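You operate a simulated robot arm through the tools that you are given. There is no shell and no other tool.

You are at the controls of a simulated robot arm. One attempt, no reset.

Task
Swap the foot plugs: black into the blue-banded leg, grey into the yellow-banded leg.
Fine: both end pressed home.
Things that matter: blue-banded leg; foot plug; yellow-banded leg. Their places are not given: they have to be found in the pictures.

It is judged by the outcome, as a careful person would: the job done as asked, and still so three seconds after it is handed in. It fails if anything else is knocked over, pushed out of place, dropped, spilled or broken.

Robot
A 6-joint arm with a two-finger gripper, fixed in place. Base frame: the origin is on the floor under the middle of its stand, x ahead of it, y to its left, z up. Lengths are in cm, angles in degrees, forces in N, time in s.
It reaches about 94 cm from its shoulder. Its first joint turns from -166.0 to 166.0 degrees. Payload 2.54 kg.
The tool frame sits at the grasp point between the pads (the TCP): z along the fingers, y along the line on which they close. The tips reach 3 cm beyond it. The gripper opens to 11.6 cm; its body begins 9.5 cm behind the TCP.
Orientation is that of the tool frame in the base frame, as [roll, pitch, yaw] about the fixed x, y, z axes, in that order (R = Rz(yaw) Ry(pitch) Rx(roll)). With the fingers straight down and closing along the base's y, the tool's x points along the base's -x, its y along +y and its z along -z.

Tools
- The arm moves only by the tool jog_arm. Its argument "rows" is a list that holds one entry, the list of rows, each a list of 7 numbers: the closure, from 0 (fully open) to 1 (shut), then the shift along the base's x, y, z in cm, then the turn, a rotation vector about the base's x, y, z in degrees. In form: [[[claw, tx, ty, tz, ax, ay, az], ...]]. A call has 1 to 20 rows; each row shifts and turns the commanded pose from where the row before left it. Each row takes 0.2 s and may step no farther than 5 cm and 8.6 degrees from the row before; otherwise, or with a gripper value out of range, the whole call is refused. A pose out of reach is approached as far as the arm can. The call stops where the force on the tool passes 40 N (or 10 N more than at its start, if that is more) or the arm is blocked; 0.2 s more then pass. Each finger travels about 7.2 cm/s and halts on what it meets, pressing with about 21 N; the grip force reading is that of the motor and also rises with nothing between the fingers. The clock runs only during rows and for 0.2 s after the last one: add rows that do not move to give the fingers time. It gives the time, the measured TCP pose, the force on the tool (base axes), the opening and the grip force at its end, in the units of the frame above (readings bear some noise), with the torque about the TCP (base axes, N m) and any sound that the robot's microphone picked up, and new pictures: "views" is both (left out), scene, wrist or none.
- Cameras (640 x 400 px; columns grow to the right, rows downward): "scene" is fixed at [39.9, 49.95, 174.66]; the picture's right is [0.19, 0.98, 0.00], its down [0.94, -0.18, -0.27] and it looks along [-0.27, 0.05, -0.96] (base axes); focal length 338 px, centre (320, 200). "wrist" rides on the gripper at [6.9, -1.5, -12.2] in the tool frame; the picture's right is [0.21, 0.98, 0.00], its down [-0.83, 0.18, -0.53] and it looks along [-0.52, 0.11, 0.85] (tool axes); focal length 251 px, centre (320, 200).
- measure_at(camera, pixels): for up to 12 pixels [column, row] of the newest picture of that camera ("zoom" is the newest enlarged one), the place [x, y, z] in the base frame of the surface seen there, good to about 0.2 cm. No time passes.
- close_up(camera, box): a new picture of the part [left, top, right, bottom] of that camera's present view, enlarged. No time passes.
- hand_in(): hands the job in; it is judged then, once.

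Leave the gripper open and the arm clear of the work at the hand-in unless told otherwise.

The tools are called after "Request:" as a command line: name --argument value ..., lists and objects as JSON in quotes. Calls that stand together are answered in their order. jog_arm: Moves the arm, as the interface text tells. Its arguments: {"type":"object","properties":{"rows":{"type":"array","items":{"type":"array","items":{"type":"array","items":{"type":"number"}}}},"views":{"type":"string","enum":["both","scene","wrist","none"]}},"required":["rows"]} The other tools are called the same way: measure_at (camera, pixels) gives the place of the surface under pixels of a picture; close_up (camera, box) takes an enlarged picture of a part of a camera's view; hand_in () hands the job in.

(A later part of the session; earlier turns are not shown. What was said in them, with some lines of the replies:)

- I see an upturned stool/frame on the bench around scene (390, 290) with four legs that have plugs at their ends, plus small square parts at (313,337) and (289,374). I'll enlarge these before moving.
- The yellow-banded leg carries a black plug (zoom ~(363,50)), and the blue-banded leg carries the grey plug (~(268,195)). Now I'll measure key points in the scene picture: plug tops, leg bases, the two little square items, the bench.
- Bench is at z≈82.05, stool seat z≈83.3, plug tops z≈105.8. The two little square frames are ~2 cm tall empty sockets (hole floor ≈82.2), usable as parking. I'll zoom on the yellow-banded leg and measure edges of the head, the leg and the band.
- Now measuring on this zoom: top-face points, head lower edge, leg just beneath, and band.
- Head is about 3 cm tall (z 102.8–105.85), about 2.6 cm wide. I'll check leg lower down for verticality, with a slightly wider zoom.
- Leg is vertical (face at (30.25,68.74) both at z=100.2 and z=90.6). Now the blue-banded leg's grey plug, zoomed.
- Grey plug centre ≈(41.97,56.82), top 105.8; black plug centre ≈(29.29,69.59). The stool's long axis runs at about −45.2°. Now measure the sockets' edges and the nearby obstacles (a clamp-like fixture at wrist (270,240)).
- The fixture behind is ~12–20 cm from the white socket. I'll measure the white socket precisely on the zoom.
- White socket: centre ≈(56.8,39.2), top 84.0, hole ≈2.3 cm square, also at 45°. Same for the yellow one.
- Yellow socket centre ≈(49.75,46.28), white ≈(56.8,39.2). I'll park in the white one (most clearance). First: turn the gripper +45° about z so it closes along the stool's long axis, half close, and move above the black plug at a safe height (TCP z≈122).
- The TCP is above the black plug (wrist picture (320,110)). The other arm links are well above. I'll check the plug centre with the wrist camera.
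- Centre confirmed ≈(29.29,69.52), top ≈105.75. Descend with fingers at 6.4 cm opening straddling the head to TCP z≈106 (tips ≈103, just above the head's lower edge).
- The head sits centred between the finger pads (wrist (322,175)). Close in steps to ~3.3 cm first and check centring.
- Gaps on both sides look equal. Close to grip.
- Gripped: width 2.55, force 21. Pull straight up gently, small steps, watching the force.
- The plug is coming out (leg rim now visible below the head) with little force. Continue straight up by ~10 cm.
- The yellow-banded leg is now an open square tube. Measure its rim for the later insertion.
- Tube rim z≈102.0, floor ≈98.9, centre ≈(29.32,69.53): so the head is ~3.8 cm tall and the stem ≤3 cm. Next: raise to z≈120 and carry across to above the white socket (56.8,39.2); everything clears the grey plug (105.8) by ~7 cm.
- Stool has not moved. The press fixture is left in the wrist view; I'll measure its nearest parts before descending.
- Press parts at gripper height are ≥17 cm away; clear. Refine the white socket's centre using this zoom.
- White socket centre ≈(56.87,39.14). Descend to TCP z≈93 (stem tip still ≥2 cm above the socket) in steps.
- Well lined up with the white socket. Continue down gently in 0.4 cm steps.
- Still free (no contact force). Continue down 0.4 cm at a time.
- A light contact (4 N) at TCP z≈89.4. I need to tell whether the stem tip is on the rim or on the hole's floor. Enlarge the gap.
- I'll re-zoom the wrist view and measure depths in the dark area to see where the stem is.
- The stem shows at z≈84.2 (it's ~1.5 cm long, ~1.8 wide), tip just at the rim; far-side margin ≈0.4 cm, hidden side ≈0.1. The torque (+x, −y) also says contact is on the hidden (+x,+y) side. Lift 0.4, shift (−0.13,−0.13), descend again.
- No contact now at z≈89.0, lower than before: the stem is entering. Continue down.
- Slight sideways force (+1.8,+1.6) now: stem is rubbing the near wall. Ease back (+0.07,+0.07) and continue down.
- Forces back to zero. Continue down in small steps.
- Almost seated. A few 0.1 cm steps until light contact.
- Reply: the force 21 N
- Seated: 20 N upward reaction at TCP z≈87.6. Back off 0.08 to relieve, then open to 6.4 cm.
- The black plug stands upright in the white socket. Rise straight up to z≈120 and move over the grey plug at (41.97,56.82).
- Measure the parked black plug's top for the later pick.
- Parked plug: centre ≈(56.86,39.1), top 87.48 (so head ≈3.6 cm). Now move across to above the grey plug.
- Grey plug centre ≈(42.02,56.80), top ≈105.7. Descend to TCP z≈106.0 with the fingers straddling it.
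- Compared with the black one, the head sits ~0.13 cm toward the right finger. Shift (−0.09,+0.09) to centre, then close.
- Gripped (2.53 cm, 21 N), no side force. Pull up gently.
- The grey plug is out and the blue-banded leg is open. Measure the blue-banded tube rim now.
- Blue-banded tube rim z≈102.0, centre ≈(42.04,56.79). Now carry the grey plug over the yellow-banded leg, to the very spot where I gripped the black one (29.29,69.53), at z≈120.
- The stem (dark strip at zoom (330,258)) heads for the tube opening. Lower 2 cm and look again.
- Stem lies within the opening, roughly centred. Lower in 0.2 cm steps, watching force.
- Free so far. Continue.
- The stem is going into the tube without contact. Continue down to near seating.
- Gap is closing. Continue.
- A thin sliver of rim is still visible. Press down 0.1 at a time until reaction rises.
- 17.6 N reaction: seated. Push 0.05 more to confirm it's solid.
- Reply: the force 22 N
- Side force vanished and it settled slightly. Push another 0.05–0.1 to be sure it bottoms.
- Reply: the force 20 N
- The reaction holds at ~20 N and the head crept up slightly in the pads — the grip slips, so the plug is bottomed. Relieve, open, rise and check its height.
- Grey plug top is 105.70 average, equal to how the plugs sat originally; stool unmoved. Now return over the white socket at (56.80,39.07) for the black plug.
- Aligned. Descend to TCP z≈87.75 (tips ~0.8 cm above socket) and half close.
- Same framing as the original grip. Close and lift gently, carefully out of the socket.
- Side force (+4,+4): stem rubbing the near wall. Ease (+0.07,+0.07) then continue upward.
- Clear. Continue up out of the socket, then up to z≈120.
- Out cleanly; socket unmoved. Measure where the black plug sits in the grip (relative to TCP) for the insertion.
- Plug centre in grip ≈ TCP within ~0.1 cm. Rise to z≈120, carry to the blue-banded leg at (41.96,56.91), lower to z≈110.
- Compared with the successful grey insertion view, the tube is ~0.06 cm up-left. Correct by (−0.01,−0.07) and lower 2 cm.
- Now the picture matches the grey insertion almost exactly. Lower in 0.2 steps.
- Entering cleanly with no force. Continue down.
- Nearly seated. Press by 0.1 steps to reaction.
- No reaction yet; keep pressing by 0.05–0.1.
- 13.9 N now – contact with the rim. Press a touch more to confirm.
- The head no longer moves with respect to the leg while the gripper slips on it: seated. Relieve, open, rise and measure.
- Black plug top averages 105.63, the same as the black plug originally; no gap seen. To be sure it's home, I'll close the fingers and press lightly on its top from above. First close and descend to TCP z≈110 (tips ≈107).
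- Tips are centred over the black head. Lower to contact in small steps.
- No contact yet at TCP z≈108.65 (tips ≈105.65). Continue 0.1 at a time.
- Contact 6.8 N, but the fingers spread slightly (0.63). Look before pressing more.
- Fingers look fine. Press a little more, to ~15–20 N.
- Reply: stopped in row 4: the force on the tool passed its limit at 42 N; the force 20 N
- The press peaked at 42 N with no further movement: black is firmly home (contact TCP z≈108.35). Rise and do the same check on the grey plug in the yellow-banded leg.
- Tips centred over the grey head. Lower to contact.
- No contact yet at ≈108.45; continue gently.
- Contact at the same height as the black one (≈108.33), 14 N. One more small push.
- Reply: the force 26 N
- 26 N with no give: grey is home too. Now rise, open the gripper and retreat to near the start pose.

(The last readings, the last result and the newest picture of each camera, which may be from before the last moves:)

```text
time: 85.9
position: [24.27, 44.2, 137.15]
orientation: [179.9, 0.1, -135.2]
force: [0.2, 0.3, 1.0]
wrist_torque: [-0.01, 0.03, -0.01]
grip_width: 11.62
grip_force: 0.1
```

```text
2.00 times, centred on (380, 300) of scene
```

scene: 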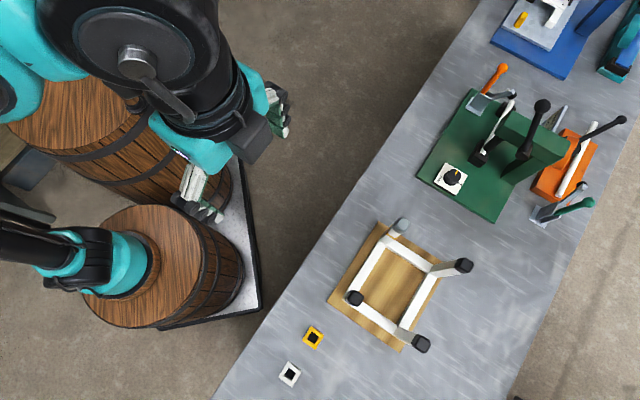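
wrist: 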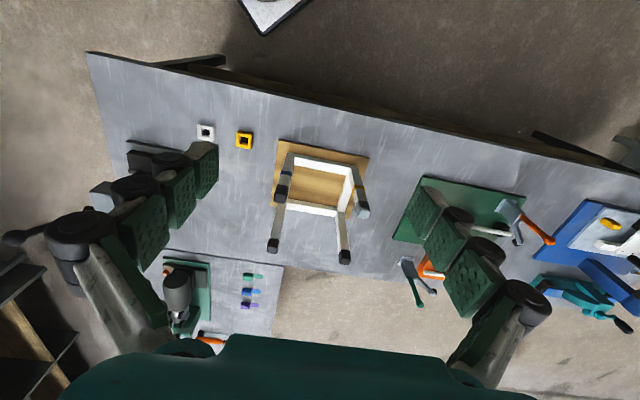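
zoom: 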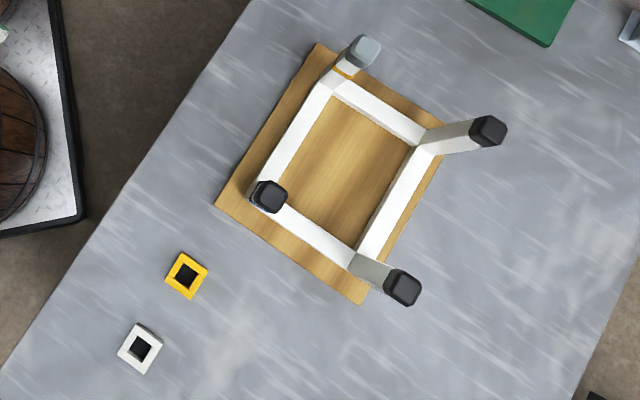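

The scene looks identical to the start except the plugs are swapped: grey on the yellow-banded leg (zoom (363,50)), black on the blue-banded leg (268,195). Final height check from the scene camera and a close look.

Request:
measure_at --camera "scene" --pixels '[[402, 224], [354, 298], [464, 265], [421, 344], [309, 343], [287, 379]]'

Request:
close_up --camera "scene" --box '[370, 205, 426, 240]'

Request:
close_up --camera "scene" --box '[326, 280, 382, 315]'

```text
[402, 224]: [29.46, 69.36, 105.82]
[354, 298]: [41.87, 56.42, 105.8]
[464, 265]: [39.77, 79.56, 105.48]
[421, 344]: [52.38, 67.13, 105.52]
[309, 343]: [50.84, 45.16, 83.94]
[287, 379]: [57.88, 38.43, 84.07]
```

```text
11.43 times, centred on (398, 222) of scene
```

zoom: 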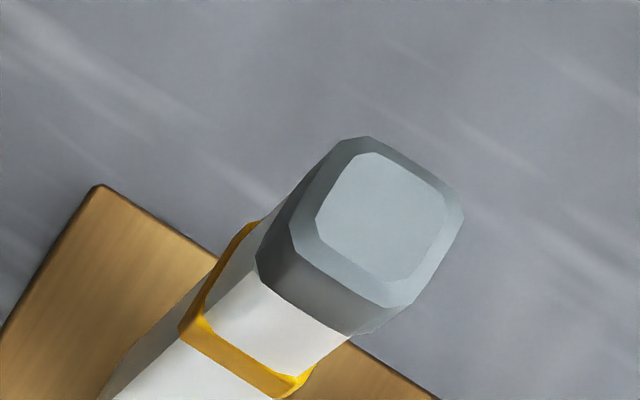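

```text
11.43 times, centred on (354, 298) of scene
```

zoom: 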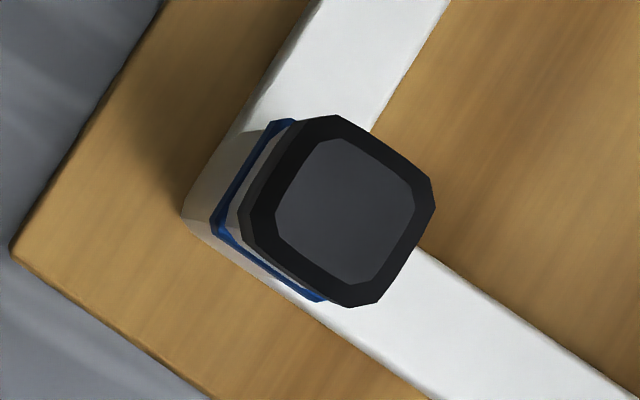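

Both plugs sit at the original height (105.8, same as before) with no gap, the stool and both sockets are in their original places, and the gripper is open and clear. Handing in.

Request:
hand_in

```text
The job is handed in.
```

The plugs are swapped: black is now in the blue-banded leg and grey is in the yellow-banded leg. I've handed the job in.

- **Pressed home:** I pressed down on the top of each plug. Black held at up to 42 N and grey at 26 N, with no movement. Both tops are at z ≈ 105.8, the same height as the original plugs.
- **Nothing else moved:** in the final pictures the stool and the two small sockets are where they started. I parked the black plug in the white socket while making the swap, and that socket is empty again.
- **Arm:** the gripper is open and the arm is back near its starting position, clear of the work.
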